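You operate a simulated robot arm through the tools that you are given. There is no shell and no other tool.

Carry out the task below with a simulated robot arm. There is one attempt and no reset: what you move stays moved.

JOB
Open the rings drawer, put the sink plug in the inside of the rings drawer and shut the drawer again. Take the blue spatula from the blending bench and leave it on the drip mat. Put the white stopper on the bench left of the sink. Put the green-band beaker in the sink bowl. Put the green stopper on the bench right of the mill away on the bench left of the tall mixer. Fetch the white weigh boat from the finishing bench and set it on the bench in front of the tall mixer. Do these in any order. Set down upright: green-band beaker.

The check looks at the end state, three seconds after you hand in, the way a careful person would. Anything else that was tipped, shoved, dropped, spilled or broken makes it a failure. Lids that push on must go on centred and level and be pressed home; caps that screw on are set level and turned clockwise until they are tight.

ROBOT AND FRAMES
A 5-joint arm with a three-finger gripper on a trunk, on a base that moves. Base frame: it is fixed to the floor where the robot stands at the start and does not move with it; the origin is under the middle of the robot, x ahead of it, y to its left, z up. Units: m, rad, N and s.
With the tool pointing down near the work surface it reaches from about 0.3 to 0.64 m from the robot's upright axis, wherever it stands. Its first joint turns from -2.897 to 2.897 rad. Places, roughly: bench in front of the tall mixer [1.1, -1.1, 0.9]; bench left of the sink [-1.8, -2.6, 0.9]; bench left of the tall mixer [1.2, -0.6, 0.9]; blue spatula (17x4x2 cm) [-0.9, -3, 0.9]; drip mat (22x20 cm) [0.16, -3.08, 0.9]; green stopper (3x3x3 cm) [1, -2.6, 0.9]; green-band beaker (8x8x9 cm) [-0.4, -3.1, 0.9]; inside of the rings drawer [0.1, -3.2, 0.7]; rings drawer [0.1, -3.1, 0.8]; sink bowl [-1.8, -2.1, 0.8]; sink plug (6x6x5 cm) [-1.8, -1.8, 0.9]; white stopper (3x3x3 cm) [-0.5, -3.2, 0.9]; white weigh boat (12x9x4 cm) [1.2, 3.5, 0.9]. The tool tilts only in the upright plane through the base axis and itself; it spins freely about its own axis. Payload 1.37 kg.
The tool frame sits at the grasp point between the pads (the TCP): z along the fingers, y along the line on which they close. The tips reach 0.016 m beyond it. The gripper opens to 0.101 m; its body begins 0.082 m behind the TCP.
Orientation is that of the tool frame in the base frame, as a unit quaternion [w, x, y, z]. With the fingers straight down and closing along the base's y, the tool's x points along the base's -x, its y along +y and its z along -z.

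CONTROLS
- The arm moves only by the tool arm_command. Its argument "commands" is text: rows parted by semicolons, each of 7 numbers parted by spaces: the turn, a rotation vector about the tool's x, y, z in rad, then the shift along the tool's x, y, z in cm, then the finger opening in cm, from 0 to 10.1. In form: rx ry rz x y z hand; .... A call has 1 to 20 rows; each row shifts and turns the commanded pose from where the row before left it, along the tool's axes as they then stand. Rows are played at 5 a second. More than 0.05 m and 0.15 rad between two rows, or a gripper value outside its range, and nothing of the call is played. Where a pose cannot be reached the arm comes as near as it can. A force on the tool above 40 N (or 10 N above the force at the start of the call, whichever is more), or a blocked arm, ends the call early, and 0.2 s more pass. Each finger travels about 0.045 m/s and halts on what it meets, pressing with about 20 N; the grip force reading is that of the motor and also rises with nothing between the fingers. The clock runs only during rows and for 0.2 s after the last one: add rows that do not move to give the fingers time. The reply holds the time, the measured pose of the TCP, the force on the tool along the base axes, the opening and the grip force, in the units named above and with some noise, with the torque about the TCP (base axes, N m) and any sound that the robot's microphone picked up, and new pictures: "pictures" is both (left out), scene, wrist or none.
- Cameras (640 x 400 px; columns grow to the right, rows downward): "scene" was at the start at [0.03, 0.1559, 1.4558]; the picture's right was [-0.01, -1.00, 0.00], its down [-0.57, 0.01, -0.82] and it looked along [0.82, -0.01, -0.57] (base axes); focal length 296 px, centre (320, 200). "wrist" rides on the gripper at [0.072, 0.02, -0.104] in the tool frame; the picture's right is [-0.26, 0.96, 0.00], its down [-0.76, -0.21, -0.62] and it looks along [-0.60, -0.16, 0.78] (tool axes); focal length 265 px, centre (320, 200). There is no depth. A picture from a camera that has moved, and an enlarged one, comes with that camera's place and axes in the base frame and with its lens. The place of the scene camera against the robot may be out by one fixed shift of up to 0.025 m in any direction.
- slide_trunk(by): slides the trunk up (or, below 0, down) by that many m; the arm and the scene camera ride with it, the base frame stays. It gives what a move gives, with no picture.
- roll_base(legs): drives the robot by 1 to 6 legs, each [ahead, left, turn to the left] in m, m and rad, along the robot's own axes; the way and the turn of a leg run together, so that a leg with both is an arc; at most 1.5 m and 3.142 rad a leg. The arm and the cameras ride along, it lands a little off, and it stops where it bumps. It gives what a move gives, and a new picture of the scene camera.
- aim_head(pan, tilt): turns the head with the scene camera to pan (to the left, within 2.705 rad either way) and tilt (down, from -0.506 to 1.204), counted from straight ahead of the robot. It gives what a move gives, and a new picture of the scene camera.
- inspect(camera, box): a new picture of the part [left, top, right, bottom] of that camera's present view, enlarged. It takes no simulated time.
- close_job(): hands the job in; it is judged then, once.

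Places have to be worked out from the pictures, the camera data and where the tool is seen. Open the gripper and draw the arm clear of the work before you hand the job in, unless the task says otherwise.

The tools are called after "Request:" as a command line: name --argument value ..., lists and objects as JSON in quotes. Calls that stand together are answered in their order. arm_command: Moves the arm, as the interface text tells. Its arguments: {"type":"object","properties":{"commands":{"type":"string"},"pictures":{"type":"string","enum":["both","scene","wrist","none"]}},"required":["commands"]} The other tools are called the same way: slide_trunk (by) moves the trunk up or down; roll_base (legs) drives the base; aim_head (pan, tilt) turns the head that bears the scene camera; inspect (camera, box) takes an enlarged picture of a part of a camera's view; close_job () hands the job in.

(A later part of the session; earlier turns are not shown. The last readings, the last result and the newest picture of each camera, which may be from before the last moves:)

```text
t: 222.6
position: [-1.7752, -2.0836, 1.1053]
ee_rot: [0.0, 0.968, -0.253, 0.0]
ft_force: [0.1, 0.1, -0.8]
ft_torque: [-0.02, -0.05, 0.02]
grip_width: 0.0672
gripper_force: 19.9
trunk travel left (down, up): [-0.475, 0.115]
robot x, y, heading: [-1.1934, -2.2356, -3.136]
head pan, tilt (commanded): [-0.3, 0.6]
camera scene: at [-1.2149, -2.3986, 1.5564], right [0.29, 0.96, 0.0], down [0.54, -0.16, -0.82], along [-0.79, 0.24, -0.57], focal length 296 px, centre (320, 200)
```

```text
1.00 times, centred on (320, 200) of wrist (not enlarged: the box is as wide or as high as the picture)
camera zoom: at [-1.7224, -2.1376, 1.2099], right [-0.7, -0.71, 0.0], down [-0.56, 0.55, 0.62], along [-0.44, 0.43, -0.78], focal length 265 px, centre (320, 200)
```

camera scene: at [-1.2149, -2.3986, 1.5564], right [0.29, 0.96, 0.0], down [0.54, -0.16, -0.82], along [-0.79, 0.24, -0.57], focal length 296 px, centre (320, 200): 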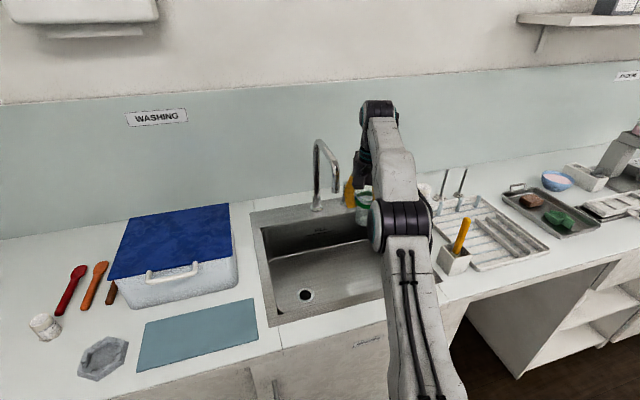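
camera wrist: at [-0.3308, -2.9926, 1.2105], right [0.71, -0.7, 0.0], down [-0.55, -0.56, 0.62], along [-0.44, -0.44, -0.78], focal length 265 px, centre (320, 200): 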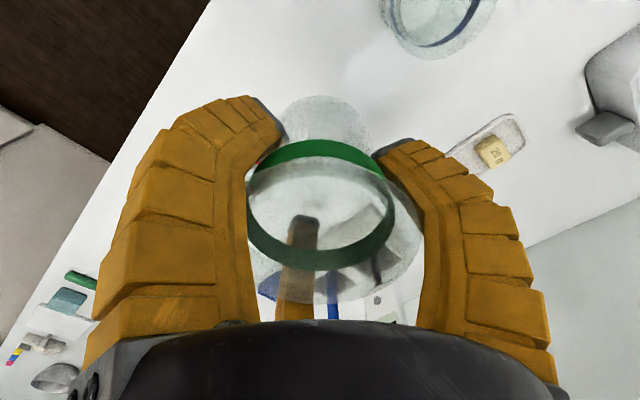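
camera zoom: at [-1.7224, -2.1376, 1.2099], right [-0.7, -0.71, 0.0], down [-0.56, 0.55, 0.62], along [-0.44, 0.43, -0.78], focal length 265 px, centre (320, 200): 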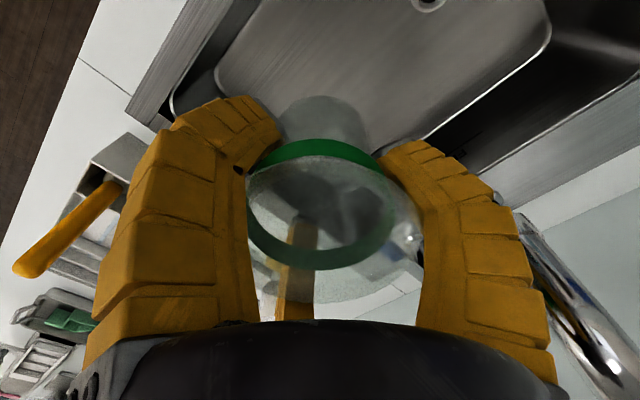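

The beaker will land well inside the flat floor, away from the drain. I lower it in steps.

Request:
arm_command --commands "0 0 0 0 0 3 4; 0 0 0 0 0 3 4; 0 0 0 0 0 3 4; 0 0 0 0 0 3 4; 0 0 0 0 0 3 4; 0 0 0 0 0 3 4; 0 0 0 0 0 0 4"

Request:
inspect --camera "scene" --box '[240, 100, 448, 300]'

```text
t: 224.2
position: [-1.7744, -2.0848, 0.9254]
ee_rot: [0.0, 0.968, -0.252, 0.0]
ft_force: [0.0, -0.1, -0.5]
ft_torque: [0.01, 0.0, 0.02]
grip_width: 0.0672
gripper_force: 20.1
trunk travel left (down, up): [-0.475, 0.115]
robot x, y, heading: [-1.1922, -2.2274, -3.133]
head pan, tilt (commanded): [-0.3, 0.6]
camera scene: at [-1.2137, -2.3986, 1.5564], right [0.29, 0.96, 0.0], down [0.54, -0.16, -0.83], along [-0.79, 0.24, -0.56], focal length 296 px, centre (320, 200)
camera wrist: at [-1.7209, -2.1374, 1.0307], right [-0.7, -0.71, 0.0], down [-0.56, 0.55, 0.62], along [-0.44, 0.44, -0.78], focal length 265 px, centre (320, 200)
```

scene: 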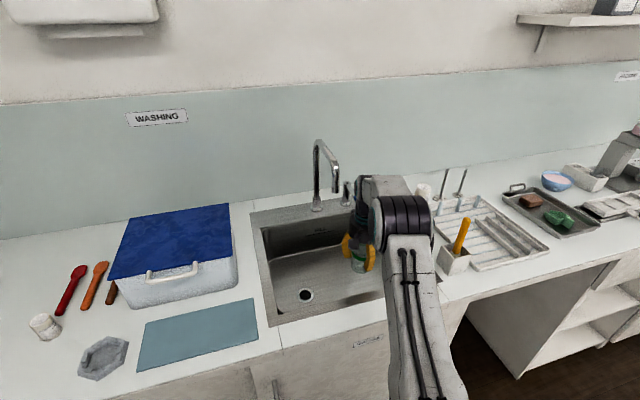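
wrist: 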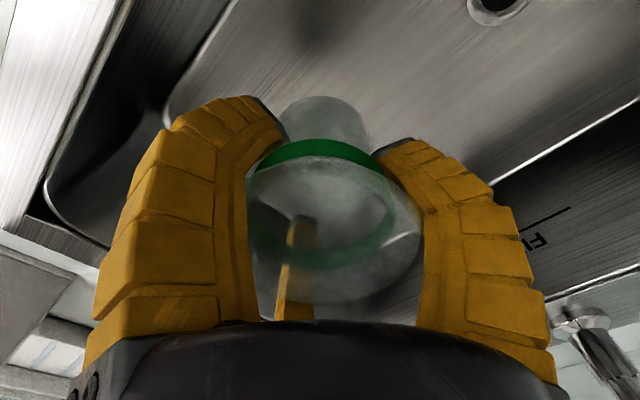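

```text
2.00 times, centred on (344, 200) of scene
camera zoom: at [-1.2137, -2.3986, 1.5564], right [0.29, 0.96, 0.0], down [0.54, -0.16, -0.83], along [-0.79, 0.24, -0.56], focal length 592 px, centre (272, 200)
```

zoom: 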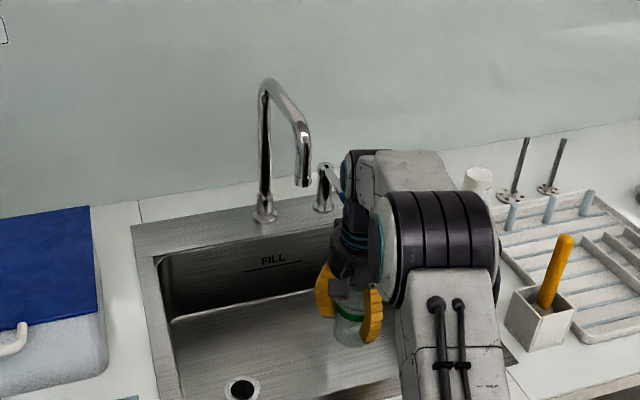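

Request:
arm_command --commands "0 0 0 0 0 2.5 4; 0 0 0 0 0 2 4; 0 0 0 0 0 1.5 4; 0 0 0 0 0 1 4; 0 0 0 0 0 0 4"

Request:
inspect --camera "scene" --box '[240, 100, 448, 300]'

```text
t: 225.4
position: [-1.7737, -2.0846, 0.8548]
ee_rot: [0.0, 0.968, -0.252, 0.0]
ft_force: [0.3, 0.4, -0.8]
ft_torque: [-0.01, -0.01, 0.01]
grip_width: 0.0671
gripper_force: 19.9
trunk travel left (down, up): [-0.475, 0.115]
robot x, y, heading: [-1.1936, -2.2308, -3.131]
head pan, tilt (commanded): [-0.3, 0.6]
camera scene: at [-1.2137, -2.3986, 1.5564], right [0.29, 0.96, 0.0], down [0.54, -0.16, -0.83], along [-0.79, 0.24, -0.56], focal length 296 px, centre (320, 200)
camera wrist: at [-1.7215, -2.1376, 0.9603], right [-0.7, -0.71, 0.0], down [-0.56, 0.55, 0.62], along [-0.44, 0.43, -0.78], focal length 265 px, centre (320, 200)
```

scene: 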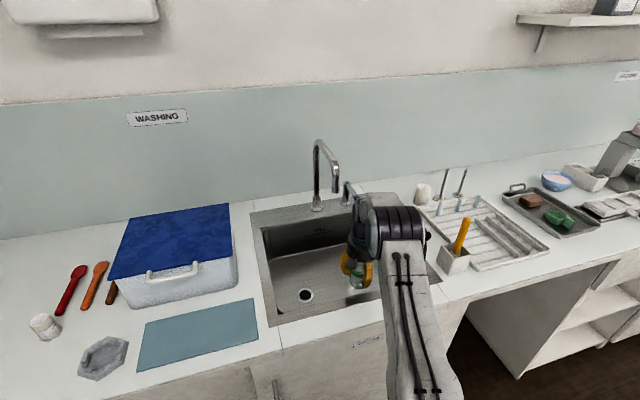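
wrist: 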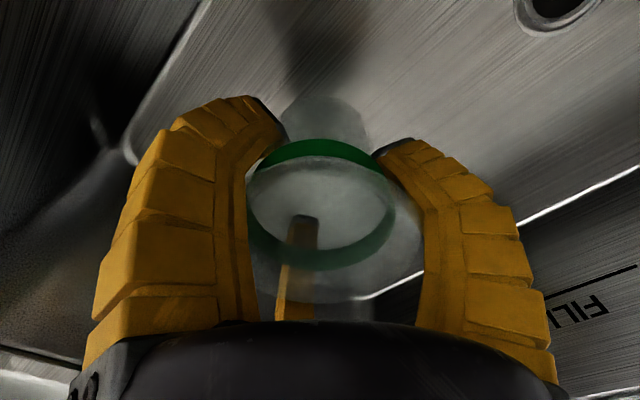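

```text
2.00 times, centred on (344, 200) of scene
camera zoom: at [-1.2137, -2.3986, 1.5564], right [0.29, 0.96, 0.0], down [0.54, -0.16, -0.83], along [-0.79, 0.24, -0.56], focal length 592 px, centre (272, 200)
```

zoom: 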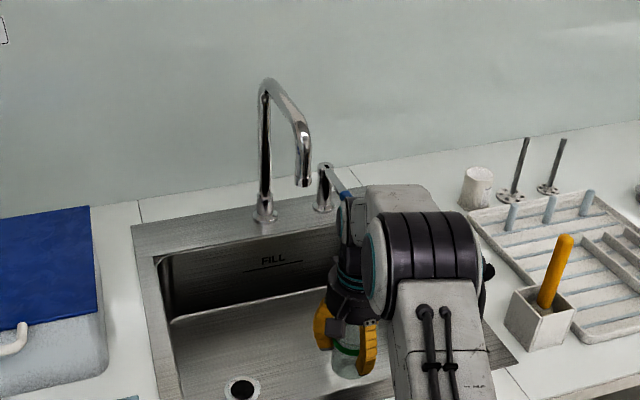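

Request:
arm_command --commands "0 0 0 0 0 0.7 4; 0 0 0 0 0 0.5 4; 0 0 0 0 0 0.5 4; 0 0 0 0 0 0.4 4; 0 0 0 0 0 0 4" --pictures "none"

```text
t: 226.6
position: [-1.7738, -2.0853, 0.8346]
ee_rot: [-0.001, 0.968, -0.252, 0.001]
ft_force: [-0.2, -0.3, -0.7]
ft_torque: [0.0, 0.03, 0.03]
grip_width: 0.0671
gripper_force: 20.2
trunk travel left (down, up): [-0.475, 0.115]
robot x, y, heading: [-1.1942, -2.2341, -3.136]
head pan, tilt (commanded): [-0.3, 0.6]
```

Request:
arm_command --commands "0 0 0 0 0 0.4 4; 0 0 0 0 0 0.4 4; 0 0 0 0 0 0.3 4; 0 0 0 0 0 0 4"

```text
t: 227.6
position: [-1.7746, -2.0842, 0.825]
ee_rot: [0.0, 0.968, -0.252, 0.0]
ft_force: [0.0, 0.1, -0.6]
ft_torque: [0.0, 0.03, -0.01]
grip_width: 0.0673
gripper_force: 20.0
trunk travel left (down, up): [-0.475, 0.115]
robot x, y, heading: [-1.1948, -2.2338, -3.136]
head pan, tilt (commanded): [-0.3, 0.6]
camera scene: at [-1.2137, -2.3986, 1.5564], right [0.29, 0.96, 0.0], down [0.54, -0.16, -0.83], along [-0.79, 0.24, -0.56], focal length 296 px, centre (320, 200)
camera wrist: at [-1.7214, -2.1376, 0.9285], right [-0.7, -0.71, 0.0], down [-0.56, 0.55, 0.62], along [-0.44, 0.43, -0.78], focal length 265 px, centre (320, 200)
```

scene: 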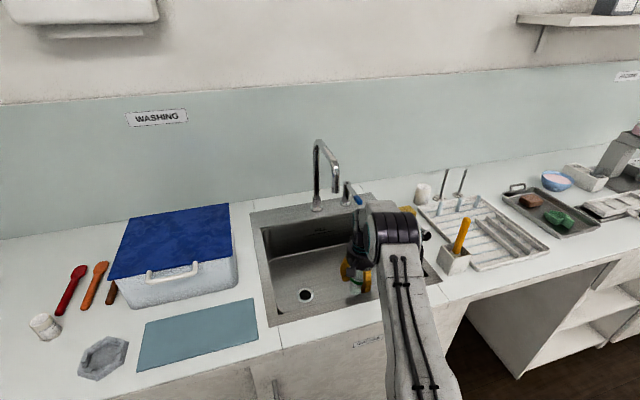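
wrist: 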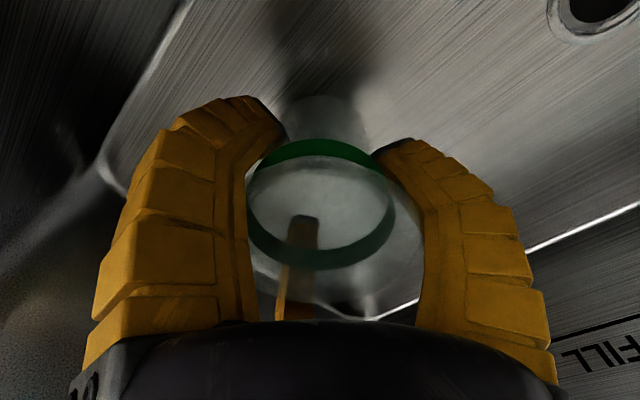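

No contact yet; triangulating the drain puts the sink floor near z≈0.755, so contact should come at TCP≈0.80. I continue carefully.

Request:
arm_command --commands "0 0 0 0 0 0.5 4; 0 0 0 0 0 0.5 4; 0 0 0 0 0 0.4 4; 0 0 0 0 0 0.3 4; 0 0 0 0 0 0 4" --pictures "none"

```text
t: 228.8
position: [-1.7757, -2.0844, 0.807]
ee_rot: [-0.001, 0.968, -0.252, 0.0]
ft_force: [-0.4, 0.1, -0.9]
ft_torque: [0.0, -0.01, -0.03]
grip_width: 0.0674
gripper_force: 20.1
trunk travel left (down, up): [-0.475, 0.115]
robot x, y, heading: [-1.1935, -2.2314, -3.13]
head pan, tilt (commanded): [-0.3, 0.6]
```

Request:
arm_command --commands "0 0 0 0 0 0.3 4; 0 0 0 0 0 0.3 4; 0 0 0 0 0 0.2 4; 0 0 0 0 0 0 4" --pictures "wrist"

```text
t: 229.8
position: [-1.774, -2.0843, 0.7986]
ee_rot: [0.0, 0.968, -0.252, 0.001]
ft_force: [-0.7, 0.0, -0.4]
ft_torque: [-0.04, -0.01, 0.0]
grip_width: 0.0672
gripper_force: 20.1
trunk travel left (down, up): [-0.475, 0.115]
robot x, y, heading: [-1.1916, -2.2296, -3.13]
head pan, tilt (commanded): [-0.3, 0.6]
camera wrist: at [-1.7216, -2.1374, 0.9031], right [-0.7, -0.71, 0.0], down [-0.56, 0.55, 0.62], along [-0.44, 0.44, -0.78], focal length 265 px, centre (320, 200)
```

wrist: 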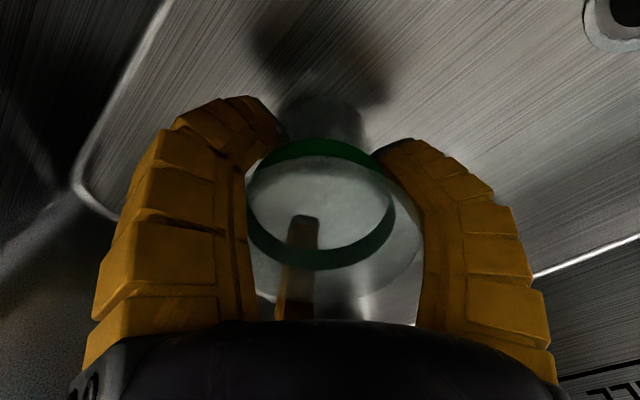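

Request:
arm_command --commands "0 0 0 0 0 0.25 4; 0 0 0 0 0 0.25 4; 0 0 0 0 0 0 4" --pictures "none"

Request:
arm_command --commands "0 0 0 0 0 0.2 4; 0 0 0 0 0 0.2 4; 0 0 0 0 0 0 4" --pictures "none"

```text
t: 230.6
position: [-1.7742, -2.0837, 0.7967]
ee_rot: [0.0, 0.968, -0.252, -0.003]
ft_force: [2.2, -0.6, 20.2]
ft_torque: [0.09, -0.62, -0.03]
grip_width: 0.0673
gripper_force: 20.1
trunk travel left (down, up): [-0.475, 0.115]
robot x, y, heading: [-1.1908, -2.2319, -3.135]
head pan, tilt (commanded): [-0.3, 0.6]
```

```text
t: 231.4
position: [-1.7761, -2.0852, 0.7939]
ee_rot: [0.0, 0.968, -0.251, -0.005]
ft_force: [-2.9, -0.9, 33.4]
ft_torque: [-0.05, -0.26, 0.0]
grip_width: 0.0678
gripper_force: 19.7
trunk travel left (down, up): [-0.475, 0.115]
robot x, y, heading: [-1.1911, -2.2313, -3.141]
head pan, tilt (commanded): [-0.3, 0.6]
```

Contact was reached (33 N now); I relieve the load slightly, then open the fingers slowly.

Request:
arm_command --commands "0 0 0 0 0 -0.3 4; 0 0 0 0 0 -0.1 4; 0 0 0 0 0 0 4" --pictures "none"

```text
t: 232.2
position: [-1.7742, -2.0851, 0.7937]
ee_rot: [0.0, 0.968, -0.252, -0.001]
ft_force: [-4.0, 0.1, 13.8]
ft_torque: [0.14, 0.42, 0.07]
grip_width: 0.0674
gripper_force: 20.0
trunk travel left (down, up): [-0.475, 0.115]
robot x, y, heading: [-1.1914, -2.23, -3.136]
head pan, tilt (commanded): [-0.3, 0.6]
```

Request:
arm_command --commands "0 0 0 0 0 -0.1 6.9; 0 0 0 0 0 0 7.3; 0 0 0 0 0 0 7.8; 0 0 0 0 0 0 8.4; 0 0 0 0 0 0 9; 0 0 0 0 0 0 9.5; 0 0 0 0 0 0 9.5; 0 0 0 0 0 0 9.5"

```text
t: 234.0
position: [-1.7747, -2.0848, 0.7942]
ee_rot: [0.0, 0.968, -0.252, 0.0]
ft_force: [1.1, -0.4, -0.2]
ft_torque: [-0.01, 0.01, 0.02]
grip_width: 0.0958
gripper_force: 0.5
trunk travel left (down, up): [-0.475, 0.115]
robot x, y, heading: [-1.1955, -2.2294, -3.136]
head pan, tilt (commanded): [-0.3, 0.6]
camera scene: at [-1.2135, -2.3987, 1.5564], right [0.29, 0.96, 0.0], down [0.54, -0.16, -0.83], along [-0.79, 0.24, -0.56], focal length 296 px, centre (320, 200)
camera wrist: at [-1.7216, -2.1376, 0.8992], right [-0.7, -0.71, 0.0], down [-0.56, 0.55, 0.62], along [-0.44, 0.43, -0.78], focal length 265 px, centre (320, 200)
```

scene: 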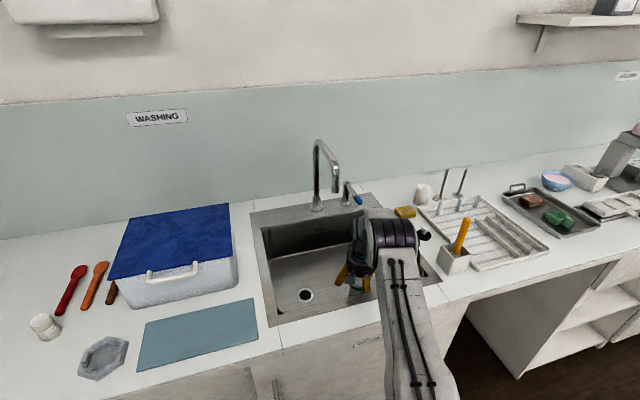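
wrist: 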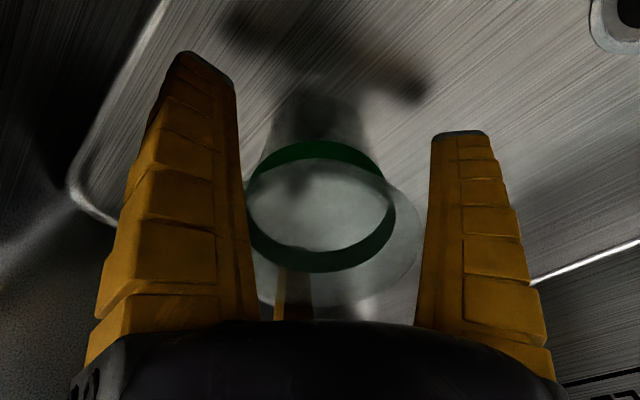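

The beaker stands upright in the bowl. I open fully and raise slowly, watching that the fingers don't catch the lip.

Request:
arm_command --commands "0 0 0 0 0 0 10.1; 0 0 0 0 0 -1 10.1; 0 0 0 0 0 -1.5 10.1; 0 0 0 0 0 -1.5 10.1; 0 0 0 0 0 -2 10.1; 0 0 0 0 0 0 10.1"

```text
t: 235.4
position: [-1.7745, -2.0843, 0.8548]
ee_rot: [-0.001, 0.968, -0.253, 0.0]
ft_force: [-0.1, 0.3, -0.1]
ft_torque: [0.03, -0.01, 0.01]
grip_width: 0.1007
gripper_force: 0.1
trunk travel left (down, up): [-0.475, 0.115]
robot x, y, heading: [-1.1936, -2.2269, -3.136]
head pan, tilt (commanded): [-0.3, 0.6]
camera scene: at [-1.2136, -2.3986, 1.5564], right [0.29, 0.96, 0.0], down [0.54, -0.16, -0.83], along [-0.79, 0.24, -0.56], focal length 296 px, centre (320, 200)
camera wrist: at [-1.7214, -2.1377, 0.959], right [-0.7, -0.71, 0.0], down [-0.56, 0.55, 0.62], along [-0.44, 0.43, -0.78], focal length 265 px, centre (320, 200)
```

scene: 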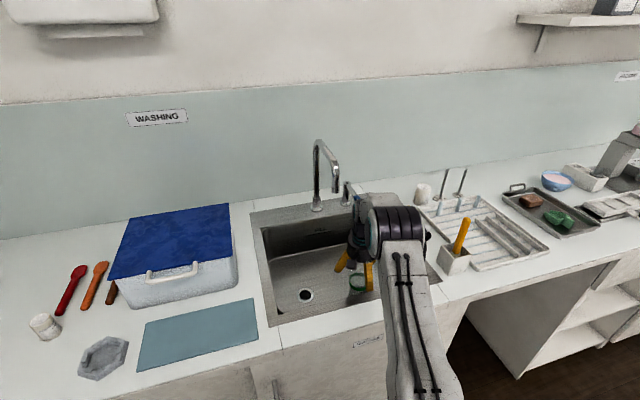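
wrist: 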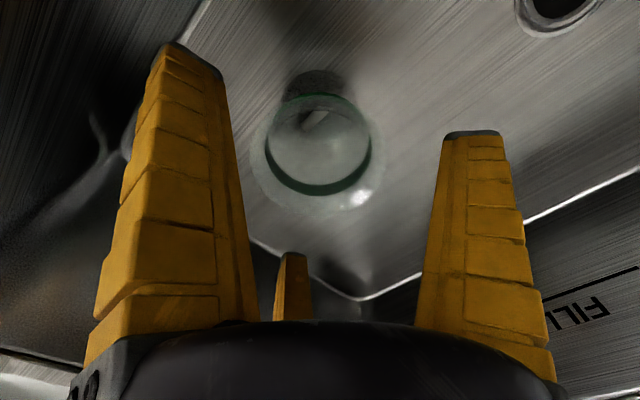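

The fingers are clear of the beaker. I raise the tool out of the sink.

Request:
arm_command --commands "0 0 0 0 0 -2 10.1; 0 0 0 0 0 -3 10.1; 0 0 0 0 0 -4 10.1; 0 0 0 0 0 -4 10.1; 0 0 0 0 0 -4 10.1; 0 0 0 0 0 -4 10.1; 0 0 0 0 0 -3.5 10.1; 0 0 0 0 0 0 10.1"

Request:
inspect --camera "wrist" --box '[200, 0, 456, 160]'

```text
t: 237.2
position: [-1.7749, -2.086, 1.0992]
ee_rot: [0.0, 0.968, -0.252, 0.0]
ft_force: [-0.2, -0.4, -0.1]
ft_torque: [-0.01, 0.02, 0.0]
grip_width: 0.1007
gripper_force: 0.1
trunk travel left (down, up): [-0.475, 0.115]
robot x, y, heading: [-1.1915, -2.2301, -3.136]
head pan, tilt (commanded): [-0.3, 0.6]
camera scene: at [-1.2134, -2.3987, 1.5564], right [0.29, 0.96, 0.0], down [0.54, -0.16, -0.83], along [-0.79, 0.24, -0.56], focal length 296 px, centre (320, 200)
camera wrist: at [-1.7222, -2.1378, 1.2045], right [-0.7, -0.71, 0.0], down [-0.56, 0.55, 0.62], along [-0.44, 0.43, -0.78], focal length 265 px, centre (320, 200)
```

scene: 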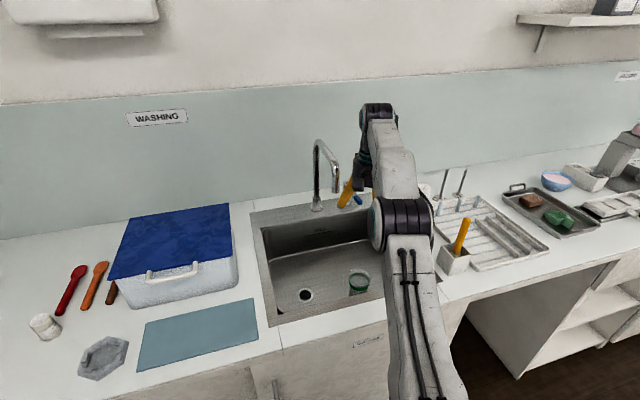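
wrist: 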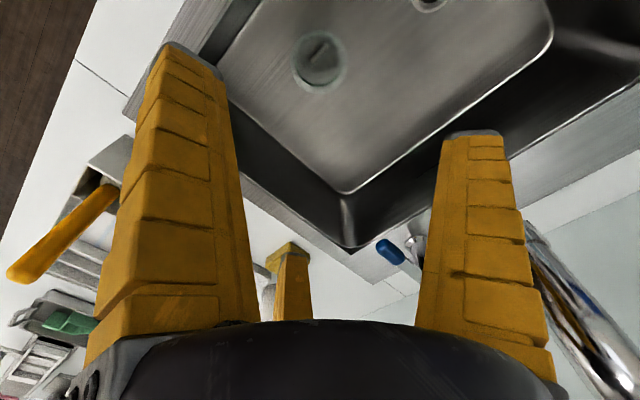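

```text
2.50 times, centred on (328, 80) of wrist
camera zoom: at [-1.7222, -2.1378, 1.2045], right [-0.7, -0.71, 0.0], down [-0.56, 0.55, 0.62], along [-0.44, 0.43, -0.78], focal length 664 px, centre (300, 500)
```

zoom: 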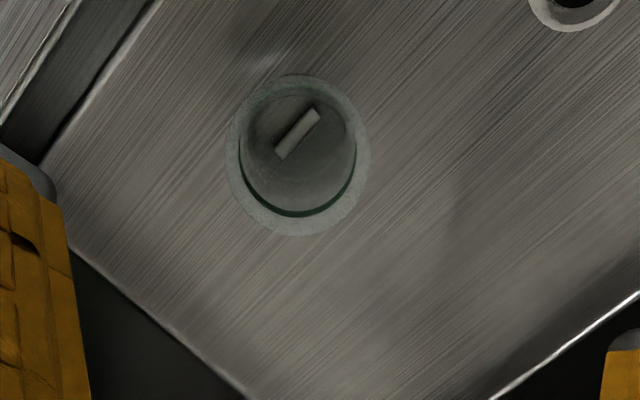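

Beaker is in place with its stir bar. Now for the white stopper: I back away, turn left to face the cooling bench, and line up in front of it.

Request:
roll_base --legs '[[-0.5, 0, 0], [0, 0, 1.566], [0, 0.32, 0]]'

Request:
aim_head --pan -0.15 --tilt 0.6

Request:
inspect --camera "scene" --box '[240, 120, 432, 240]'

```text
t: 245.7
position: [-0.5242, -2.8092, 1.0994]
ee_rot: [0.0, 0.863, 0.504, 0.0]
ft_force: [0.5, 0.2, -0.1]
ft_torque: [-0.03, 0.01, 0.01]
grip_width: 0.1007
gripper_force: 0.1
trunk travel left (down, up): [-0.475, 0.115]
robot x, y, heading: [-0.3752, -2.2246, -1.567]
head pan, tilt (commanded): [-0.3, 0.6]
camera scene: at [-0.2243, -2.2682, 1.5564], right [-0.96, 0.29, 0.0], down [0.17, 0.54, -0.83], along [-0.24, -0.79, -0.56], focal length 296 px, centre (320, 200)
```

scene: 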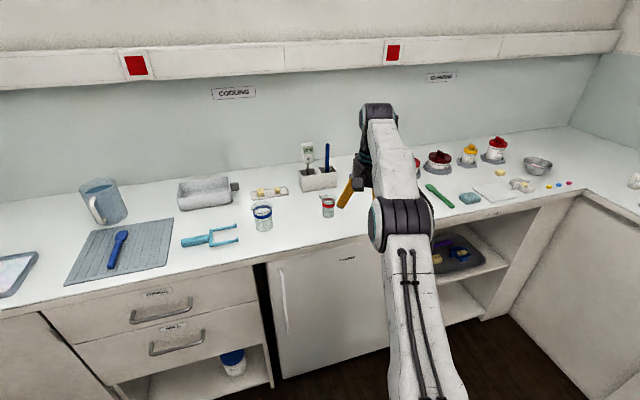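

```text
t: 246.4
position: [-0.5245, -2.8085, 1.0985]
ee_rot: [0.0, 0.864, 0.504, 0.0]
ft_force: [-0.4, 1.2, 0.1]
ft_torque: [0.0, 0.0, 0.01]
grip_width: 0.1005
gripper_force: 0.1
trunk travel left (down, up): [-0.475, 0.115]
robot x, y, heading: [-0.3762, -2.2246, -1.566]
head pan, tilt (commanded): [-0.15, 0.6]
camera scene: at [-0.2121, -2.2711, 1.5564], right [-0.99, 0.15, 0.0], down [0.08, 0.56, -0.83], along [-0.12, -0.82, -0.56], focal length 296 px, centre (320, 200)
```

scene: 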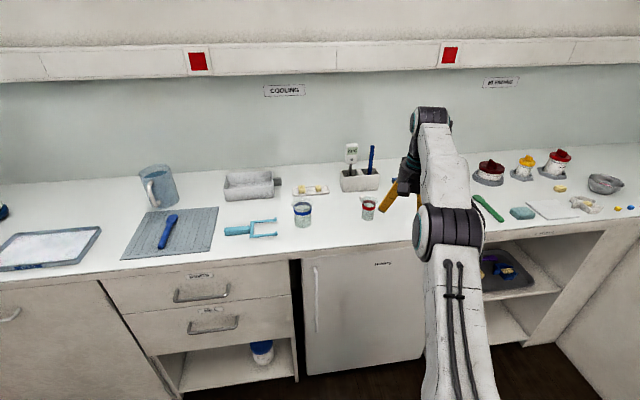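

```text
3.33 times, centred on (336, 180) of scene
camera zoom: at [-0.2121, -2.2711, 1.5564], right [-0.99, 0.15, 0.0], down [0.08, 0.56, -0.83], along [-0.12, -0.82, -0.56], focal length 986 px, centre (267, 267)
```

zoom: 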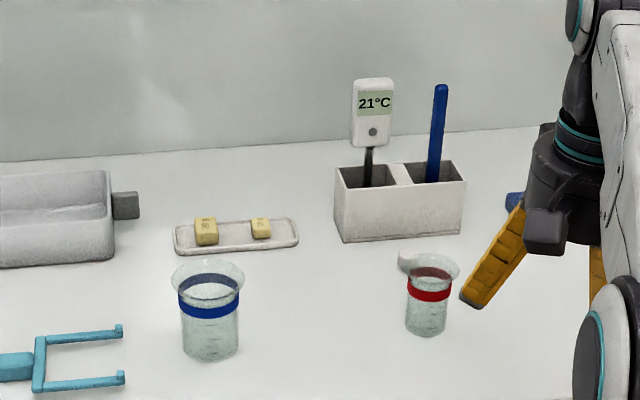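

The white stopper shows behind the red-band beaker. I narrow the fingers and roll in so it comes within reach, staying in front of the thermometer pot.

Request:
arm_command --commands "0 0 0 0 0 0 5; 0 0 0 0 0 0 5; 0 0 0 0 0 0 5; 0 0 0 0 0 0 5; 0 0 0 0 0 0 5; 0 0 0 0 0 0 5" --pictures "none"

Request:
roll_base --legs '[[0.31, -0.05, 0]]'

Request:
inspect --camera "wrist" --box '[0, 0, 640, 400]'

```text
t: 247.8
position: [-0.5261, -2.8076, 1.0999]
ee_rot: [0.0, 0.863, 0.505, 0.0]
ft_force: [-0.4, 0.3, -0.1]
ft_torque: [-0.03, -0.01, 0.0]
grip_width: 0.054
gripper_force: 3.3
trunk travel left (down, up): [-0.475, 0.115]
robot x, y, heading: [-0.3775, -2.2211, -1.567]
head pan, tilt (commanded): [-0.15, 0.6]
```

```text
t: 249.9
position: [-0.5752, -3.1179, 1.0992]
ee_rot: [0.0, 0.864, 0.504, 0.0]
ft_force: [0.1, -0.5, -0.3]
ft_torque: [0.04, -0.02, -0.01]
grip_width: 0.0539
gripper_force: 2.6
trunk travel left (down, up): [-0.475, 0.115]
robot x, y, heading: [-0.4273, -2.5365, -1.572]
head pan, tilt (commanded): [-0.15, 0.6]
camera scene: at [-0.2614, -2.5813, 1.5564], right [-0.99, 0.15, 0.0], down [0.08, 0.56, -0.82], along [-0.12, -0.82, -0.57], focal length 296 px, centre (320, 200)
```

scene: 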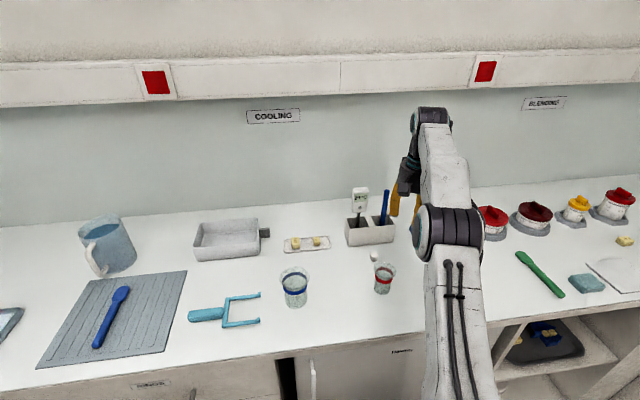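

```text
1.00 times, centred on (320, 200) of wrist (not enlarged: the box is as wide or as high as the picture)
camera zoom: at [-0.5227, -3.0657, 1.2039], right [0.71, -0.71, 0.0], down [-0.55, -0.56, 0.62], along [-0.44, -0.44, -0.78], focal length 265 px, centre (320, 200)
```

zoom: 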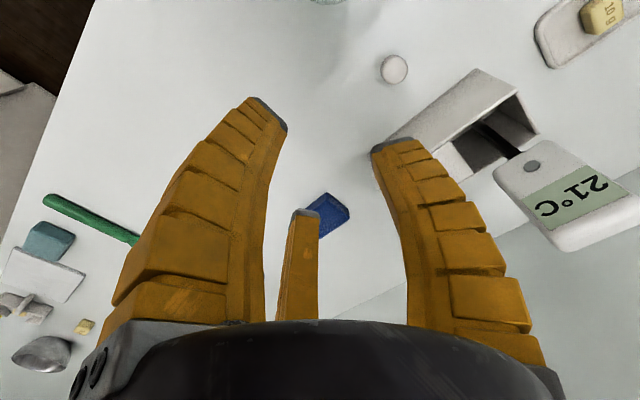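

The stopper is at about (−0.5135, −3.157). I move over it, keeping the finger gap toward the thermometer, and lower most of the way to check.

Request:
arm_command --commands "0 0 0 -0.2 2.4 0 5; 0 0 0 -0.1 2.4 0 5; 0 0 0 -0.1 2.4 0 5; 0 0 0 0 0 0 5; 0 0 0 0 0 0 5"

Request:
inspect --camera "wrist" --box '[200, 0, 600, 250]'

Request:
inspect --camera "scene" --box '[300, 150, 492, 310]'

```text
t: 251.1
position: [-0.5115, -3.1376, 1.092]
ee_rot: [-0.001, 0.864, 0.504, 0.0]
ft_force: [-0.2, 0.7, 0.2]
ft_torque: [0.02, 0.02, 0.03]
grip_width: 0.054
gripper_force: 2.7
out of reach, approached as far as the arm can: row 1, 2, 3
trunk travel left (down, up): [-0.475, 0.115]
robot x, y, heading: [-0.4229, -2.5353, -1.571]
head pan, tilt (commanded): [-0.15, 0.6]
camera scene: at [-0.2614, -2.5806, 1.5564], right [-0.99, 0.15, 0.0], down [0.08, 0.56, -0.83], along [-0.12, -0.82, -0.56], focal length 296 px, centre (320, 200)
camera wrist: at [-0.4585, -3.0861, 1.196], right [0.71, -0.71, 0.0], down [-0.55, -0.56, 0.62], along [-0.44, -0.44, -0.78], focal length 265 px, centre (320, 200)
```

scene: 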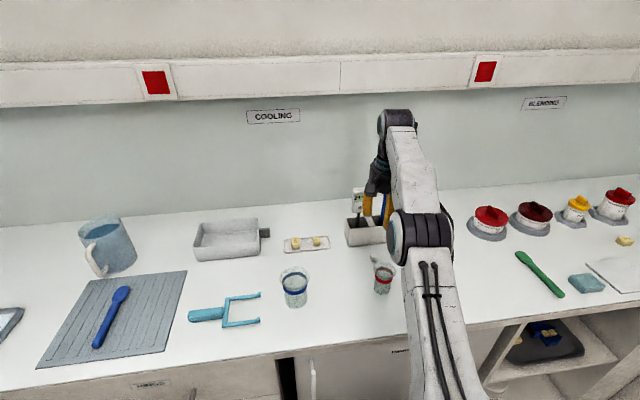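
wrist: 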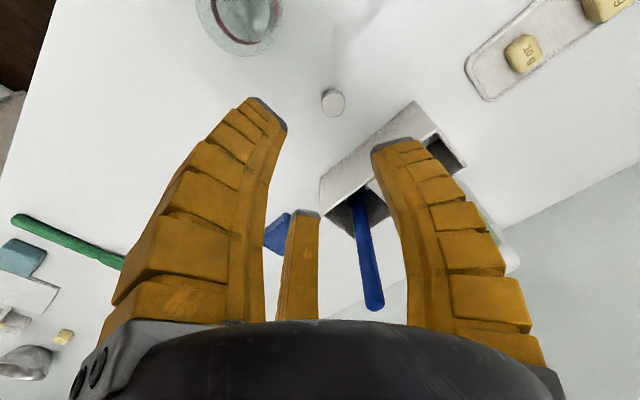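

```text
1.60 times, centred on (400, 125) of wrist
camera zoom: at [-0.4585, -3.0861, 1.196], right [0.71, -0.71, 0.0], down [-0.55, -0.56, 0.62], along [-0.44, -0.44, -0.78], focal length 425 px, centre (192, 320)
```

zoom: 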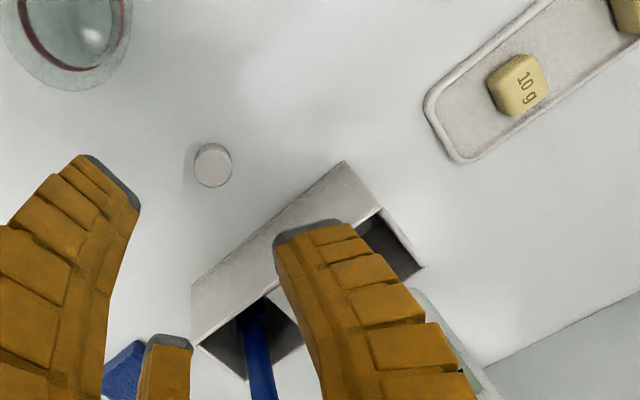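

```text
2.50 times, centred on (396, 230) of scene
camera zoom: at [-0.2614, -2.5806, 1.5564], right [-0.99, 0.15, 0.0], down [0.08, 0.56, -0.83], along [-0.12, -0.82, -0.56], focal length 740 px, centre (130, 125)
```

zoom: 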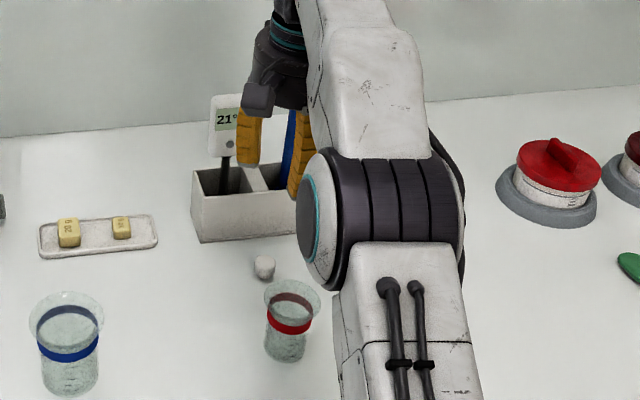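

The arm is at its reach limit here; rolling ahead 2 cm puts the tool exactly over the stopper. Then I lower partway and check.

Request:
roll_base --legs '[[0.022, 0.0, 0]]'

Request:
arm_command --commands "0 0 0 0 0 2.5 5; 0 0 0 0 0 2.5 5; 0 0 0 0 0 2.5 5; 0 0 0 0 0 2 5; 0 0 0 0 0 0 5"

Request:
inspect --camera "wrist" --box '[200, 0, 600, 250]'

```text
t: 251.9
position: [-0.512, -3.1617, 1.0909]
ee_rot: [-0.001, 0.864, 0.503, 0.001]
ft_force: [-0.7, 0.6, -0.1]
ft_torque: [0.03, -0.01, -0.02]
grip_width: 0.0537
gripper_force: 2.9
trunk travel left (down, up): [-0.475, 0.115]
robot x, y, heading: [-0.4269, -2.5562, -1.573]
head pan, tilt (commanded): [-0.15, 0.6]
camera scene: at [-0.2613, -2.6035, 1.5564], right [-0.99, 0.15, 0.0], down [0.08, 0.56, -0.82], along [-0.12, -0.82, -0.57], focal length 296 px, centre (320, 200)
```

scene: 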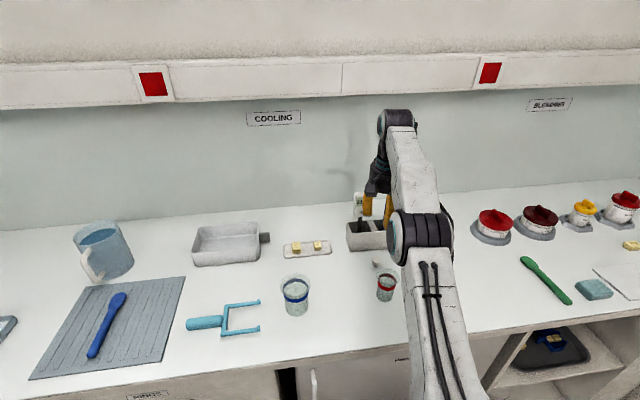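

```text
t: 253.1
position: [-0.5104, -3.1612, 0.9961]
ee_rot: [0.0, 0.864, 0.503, 0.0]
ft_force: [-0.4, -0.6, -0.2]
ft_torque: [-0.01, -0.02, 0.01]
grip_width: 0.0538
gripper_force: 2.7
trunk travel left (down, up): [-0.475, 0.115]
robot x, y, heading: [-0.4245, -2.5568, -1.568]
head pan, tilt (commanded): [-0.15, 0.6]
camera scene: at [-0.2612, -2.6022, 1.5564], right [-0.99, 0.15, 0.0], down [0.08, 0.56, -0.83], along [-0.12, -0.82, -0.56], focal length 296 px, centre (320, 200)
camera wrist: at [-0.4585, -3.1076, 1.1009], right [0.71, -0.71, 0.0], down [-0.55, -0.56, 0.62], along [-0.44, -0.44, -0.78], focal length 265 px, centre (320, 200)
```

scene: 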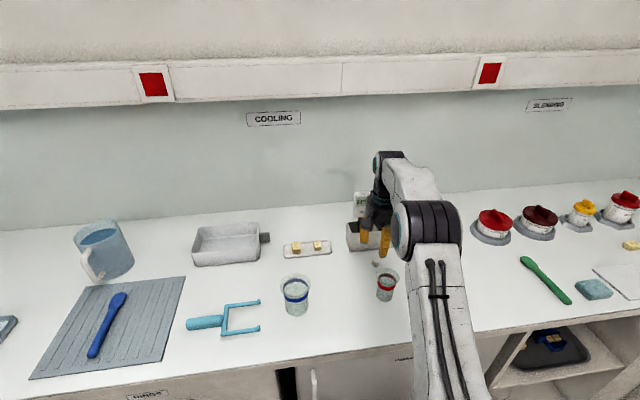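
wrist: 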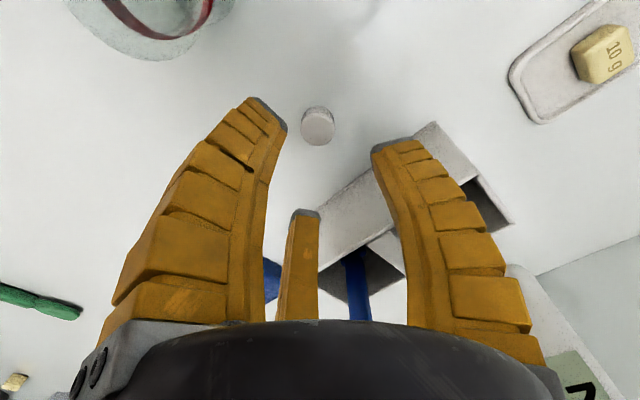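

```text
1.60 times, centred on (400, 125) of wrist
camera zoom: at [-0.4585, -3.1076, 1.1009], right [0.71, -0.71, 0.0], down [-0.55, -0.56, 0.62], along [-0.44, -0.44, -0.78], focal length 425 px, centre (192, 320)
```

zoom: 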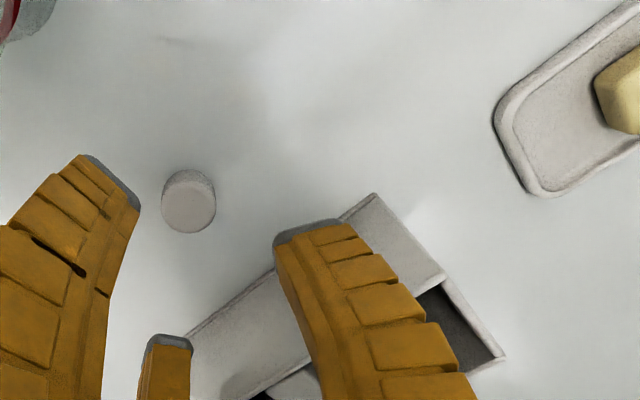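

The stopper is centred between the fingers; the pot's front face is 5 cm behind it. I nudge slightly and lower the rest, then close.

Request:
arm_command --commands "0 0 0 0.25 -0.37 1.5 5; 0 0 0 0 0 2 5; 0 0 0 0 0 2 5; 0 0 0 0 0 1.2 5; 0 0 0 0 0 0.7 5; 0 0 0 0 0 0 5; 0 0 0 0 0 0 3.5; 0 0 0 0 0 0 2.5; 0 0 0 0 0 0 1.5; 0 0 0 0 0 0 1.5; 0 0 0 0 0 0 1.5"

Request:
inspect --camera "scene" --box '[300, 150, 492, 310]'

```text
t: 255.5
position: [-0.5137, -3.1563, 0.9216]
ee_rot: [0.0, 0.864, 0.504, 0.0]
ft_force: [-0.7, -1.1, 3.9]
ft_torque: [-0.05, 0.0, 0.01]
grip_width: 0.0201
gripper_force: 20.5
trunk travel left (down, up): [-0.475, 0.115]
robot x, y, heading: [-0.4265, -2.5534, -1.571]
head pan, tilt (commanded): [-0.15, 0.6]
camera scene: at [-0.2612, -2.602, 1.5565], right [-0.99, 0.15, 0.0], down [0.08, 0.56, -0.83], along [-0.12, -0.82, -0.56], focal length 296 px, centre (320, 200)
camera wrist: at [-0.4604, -3.1036, 1.0272], right [0.71, -0.71, 0.0], down [-0.55, -0.56, 0.62], along [-0.44, -0.44, -0.78], focal length 265 px, centre (320, 200)
```

scene: 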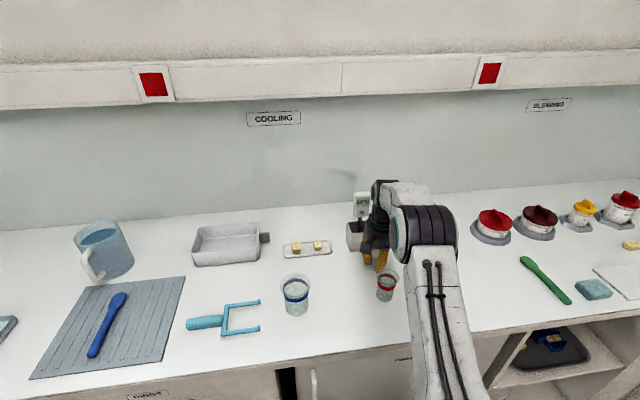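
wrist: 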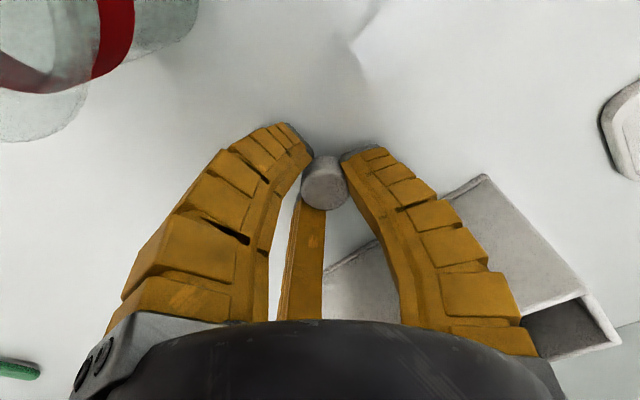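

```text
2.50 times, centred on (396, 230) of scene
camera zoom: at [-0.2612, -2.602, 1.5565], right [-0.99, 0.15, 0.0], down [0.08, 0.56, -0.83], along [-0.12, -0.82, -0.56], focal length 740 px, centre (130, 125)
```

zoom: 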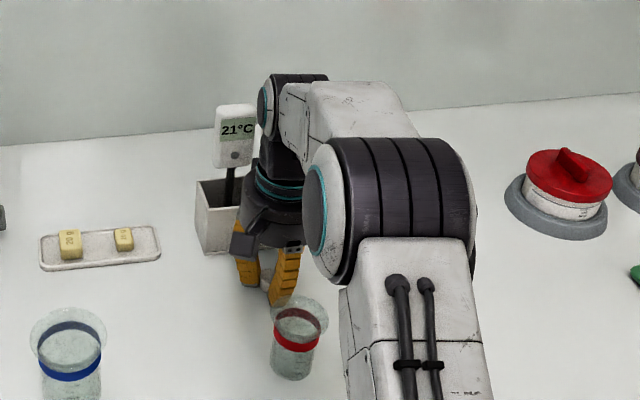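

The stopper is gripped. I lift it straight up.

Request:
arm_command --commands "0 0 0 0 0 -0.5 1.5; 0 0 0 0 0 -1.5 1.5; 0 0 0 0 0 -2.5 1.5; 0 0 0 0 0 -3 1.5; 0 0 0 0 0 -3 1.5; 0 0 0 0 0 -3 1.5; 0 0 0 0 0 0 1.5" --pictures "wrist"

```text
t: 257.1
position: [-0.5135, -3.1552, 1.0568]
ee_rot: [-0.001, 0.864, 0.504, 0.0]
ft_force: [-0.2, 0.3, 0.2]
ft_torque: [0.0, 0.02, -0.02]
grip_width: 0.0188
gripper_force: 20.0
trunk travel left (down, up): [-0.475, 0.115]
robot x, y, heading: [-0.4242, -2.5599, -1.568]
head pan, tilt (commanded): [-0.15, 0.6]
camera wrist: at [-0.4609, -3.1038, 1.1616], right [0.71, -0.71, 0.0], down [-0.55, -0.56, 0.62], along [-0.44, -0.44, -0.78], focal length 265 px, centre (320, 200)
```

wrist: 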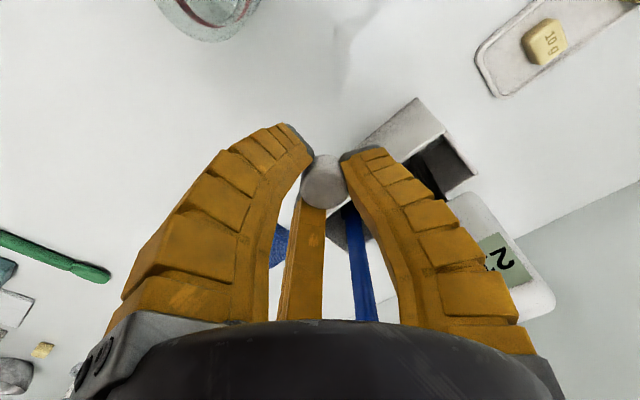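

The stopper is held. I raise the trunk a little, back off, shift right and turn partway toward the corner to view the bench left of the sink.

Request:
slide_trunk --by 0.06

Request:
roll_base --legs '[[-0.35, 0, 0], [0, -0.58, 0], [0, 0, -1.04]]'

Request:
aim_head --pan 0.05 --tilt 0.6

Request:
inspect --camera "scene" --box '[200, 120, 456, 280]'

```text
t: 258.1
position: [-0.5136, -3.1558, 1.1158]
ee_rot: [0.0, 0.864, 0.503, -0.001]
ft_force: [0.6, 0.6, 0.2]
ft_torque: [0.01, -0.02, 0.0]
grip_width: 0.0188
gripper_force: 20.0
trunk travel left (down, up): [-0.535, 0.055]
robot x, y, heading: [-0.4279, -2.5565, -1.571]
head pan, tilt (commanded): [-0.15, 0.6]
```

```text
t: 265.9
position: [-1.5677, -2.4358, 1.1157]
ee_rot: [0.0, 1.0, 0.01, 0.0]
ft_force: [0.2, -0.6, 0.6]
ft_torque: [0.04, 0.01, -0.02]
grip_width: 0.0184
gripper_force: 20.1
trunk travel left (down, up): [-0.535, 0.055]
robot x, y, heading: [-1.0039, -2.2046, -2.602]
head pan, tilt (commanded): [-0.15, 0.6]
camera scene: at [-0.9457, -2.3772, 1.6164], right [-0.38, 0.93, 0.0], down [0.52, 0.21, -0.83], along [-0.76, -0.31, -0.56], focal length 296 px, centre (320, 200)
```

scene: 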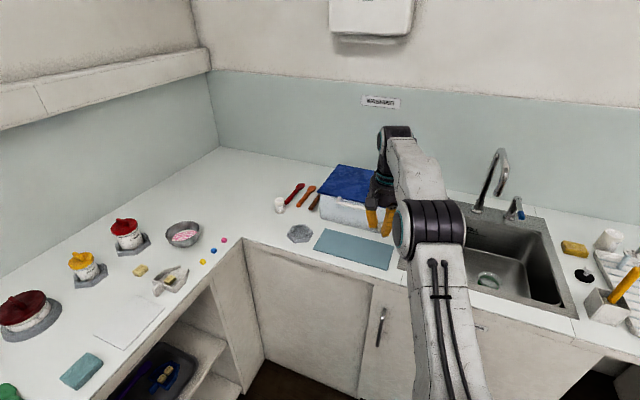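

```text
t: 266.6
position: [-1.5679, -2.4358, 1.1173]
ee_rot: [0.0, 1.0, 0.01, 0.0]
ft_force: [-0.1, 1.0, -0.5]
ft_torque: [0.04, 0.0, -0.02]
grip_width: 0.0186
gripper_force: 19.9
trunk travel left (down, up): [-0.535, 0.055]
robot x, y, heading: [-1.0061, -2.2076, -2.605]
head pan, tilt (commanded): [0.051, 0.6]
camera scene: at [-0.9374, -2.3929, 1.6164], right [-0.55, 0.83, 0.0], down [0.47, 0.31, -0.83], along [-0.69, -0.46, -0.56], focal length 296 px, centre (320, 200)
```

scene: 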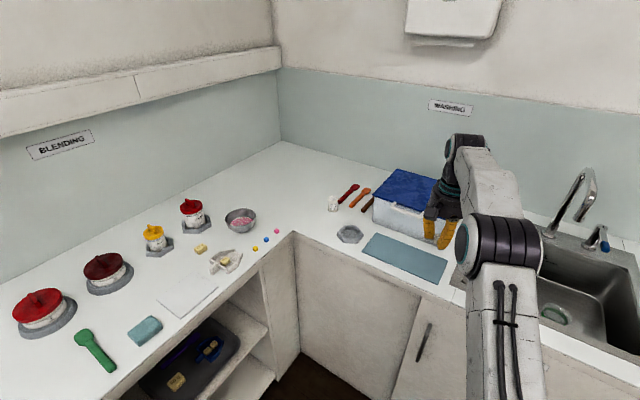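

```text
2.50 times, centred on (328, 200) of scene
camera zoom: at [-0.9374, -2.3929, 1.6164], right [-0.55, 0.83, 0.0], down [0.47, 0.31, -0.83], along [-0.69, -0.46, -0.56], focal length 740 px, centre (300, 200)
```

zoom: 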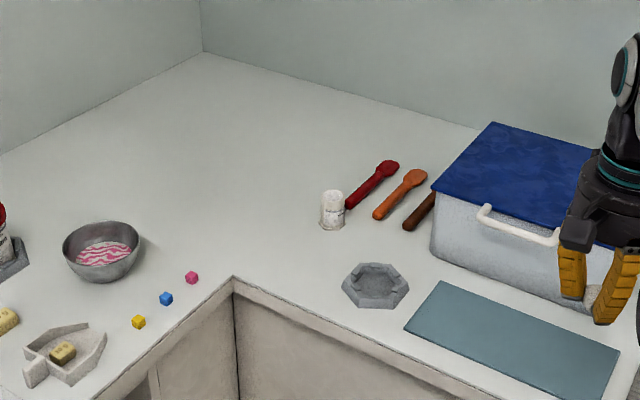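

The free spot at about (−1.742, −2.812) lies between the jar, spatula ends, dish and box, about 5 cm from each. I drive diagonally so the stopper hovers above it.

Request:
roll_base --legs '[[0.342, 0.234, 0]]'

Request:
inspect --camera "wrist" --box '[0, 0, 640, 400]'

Request:
inspect --camera "scene" --box '[280, 120, 536, 280]'

```text
t: 269.2
position: [-1.7469, -2.8084, 1.1152]
ee_rot: [-0.001, 1.0, 0.007, 0.0]
ft_force: [-0.6, 0.3, 0.4]
ft_torque: [-0.01, -0.02, 0.0]
grip_width: 0.0185
gripper_force: 19.8
trunk travel left (down, up): [-0.535, 0.055]
robot x, y, heading: [-1.1855, -2.5809, -2.61]
head pan, tilt (commanded): [0.051, 0.6]
camera scene: at [-1.1163, -2.7704, 1.6164], right [-0.55, 0.84, 0.0], down [0.47, 0.31, -0.82], along [-0.69, -0.45, -0.57], focal length 296 px, centre (320, 200)
```

scene: 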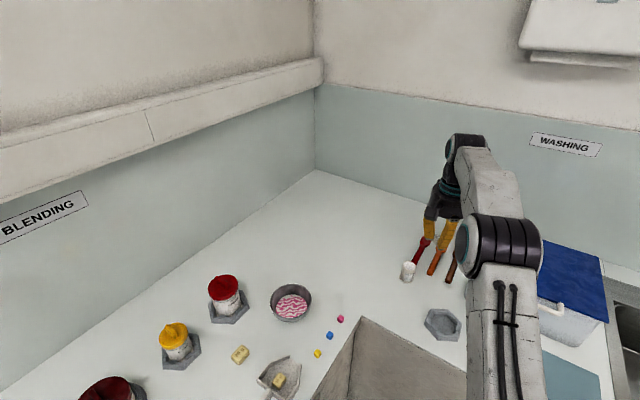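

```text
1.00 times, centred on (320, 200) of wrist (not enlarged: the box is as wide or as high as the picture)
camera zoom: at [-1.6744, -2.8285, 1.2211], right [-0.25, -0.97, 0.0], down [-0.76, 0.2, 0.62], along [-0.6, 0.16, -0.78], focal length 265 px, centre (320, 200)
```

zoom: 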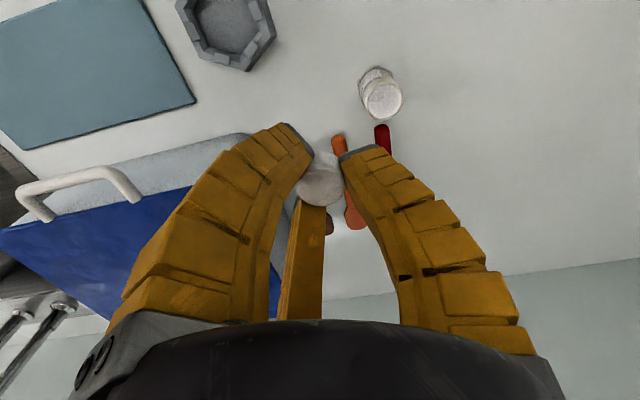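

```text
2.50 times, centred on (408, 200) of scene
camera zoom: at [-1.1163, -2.7704, 1.6164], right [-0.55, 0.84, 0.0], down [0.47, 0.31, -0.82], along [-0.69, -0.45, -0.57], focal length 740 px, centre (100, 200)
```

zoom: 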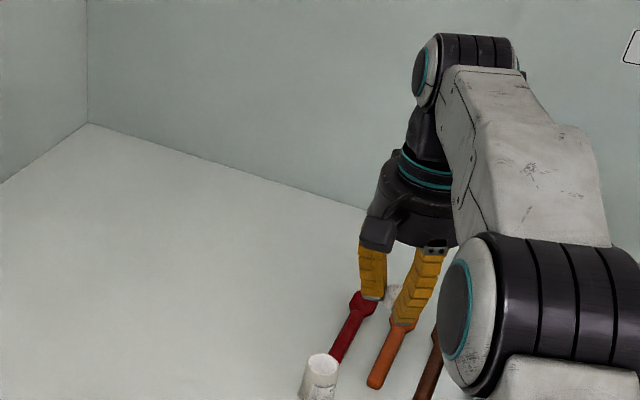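

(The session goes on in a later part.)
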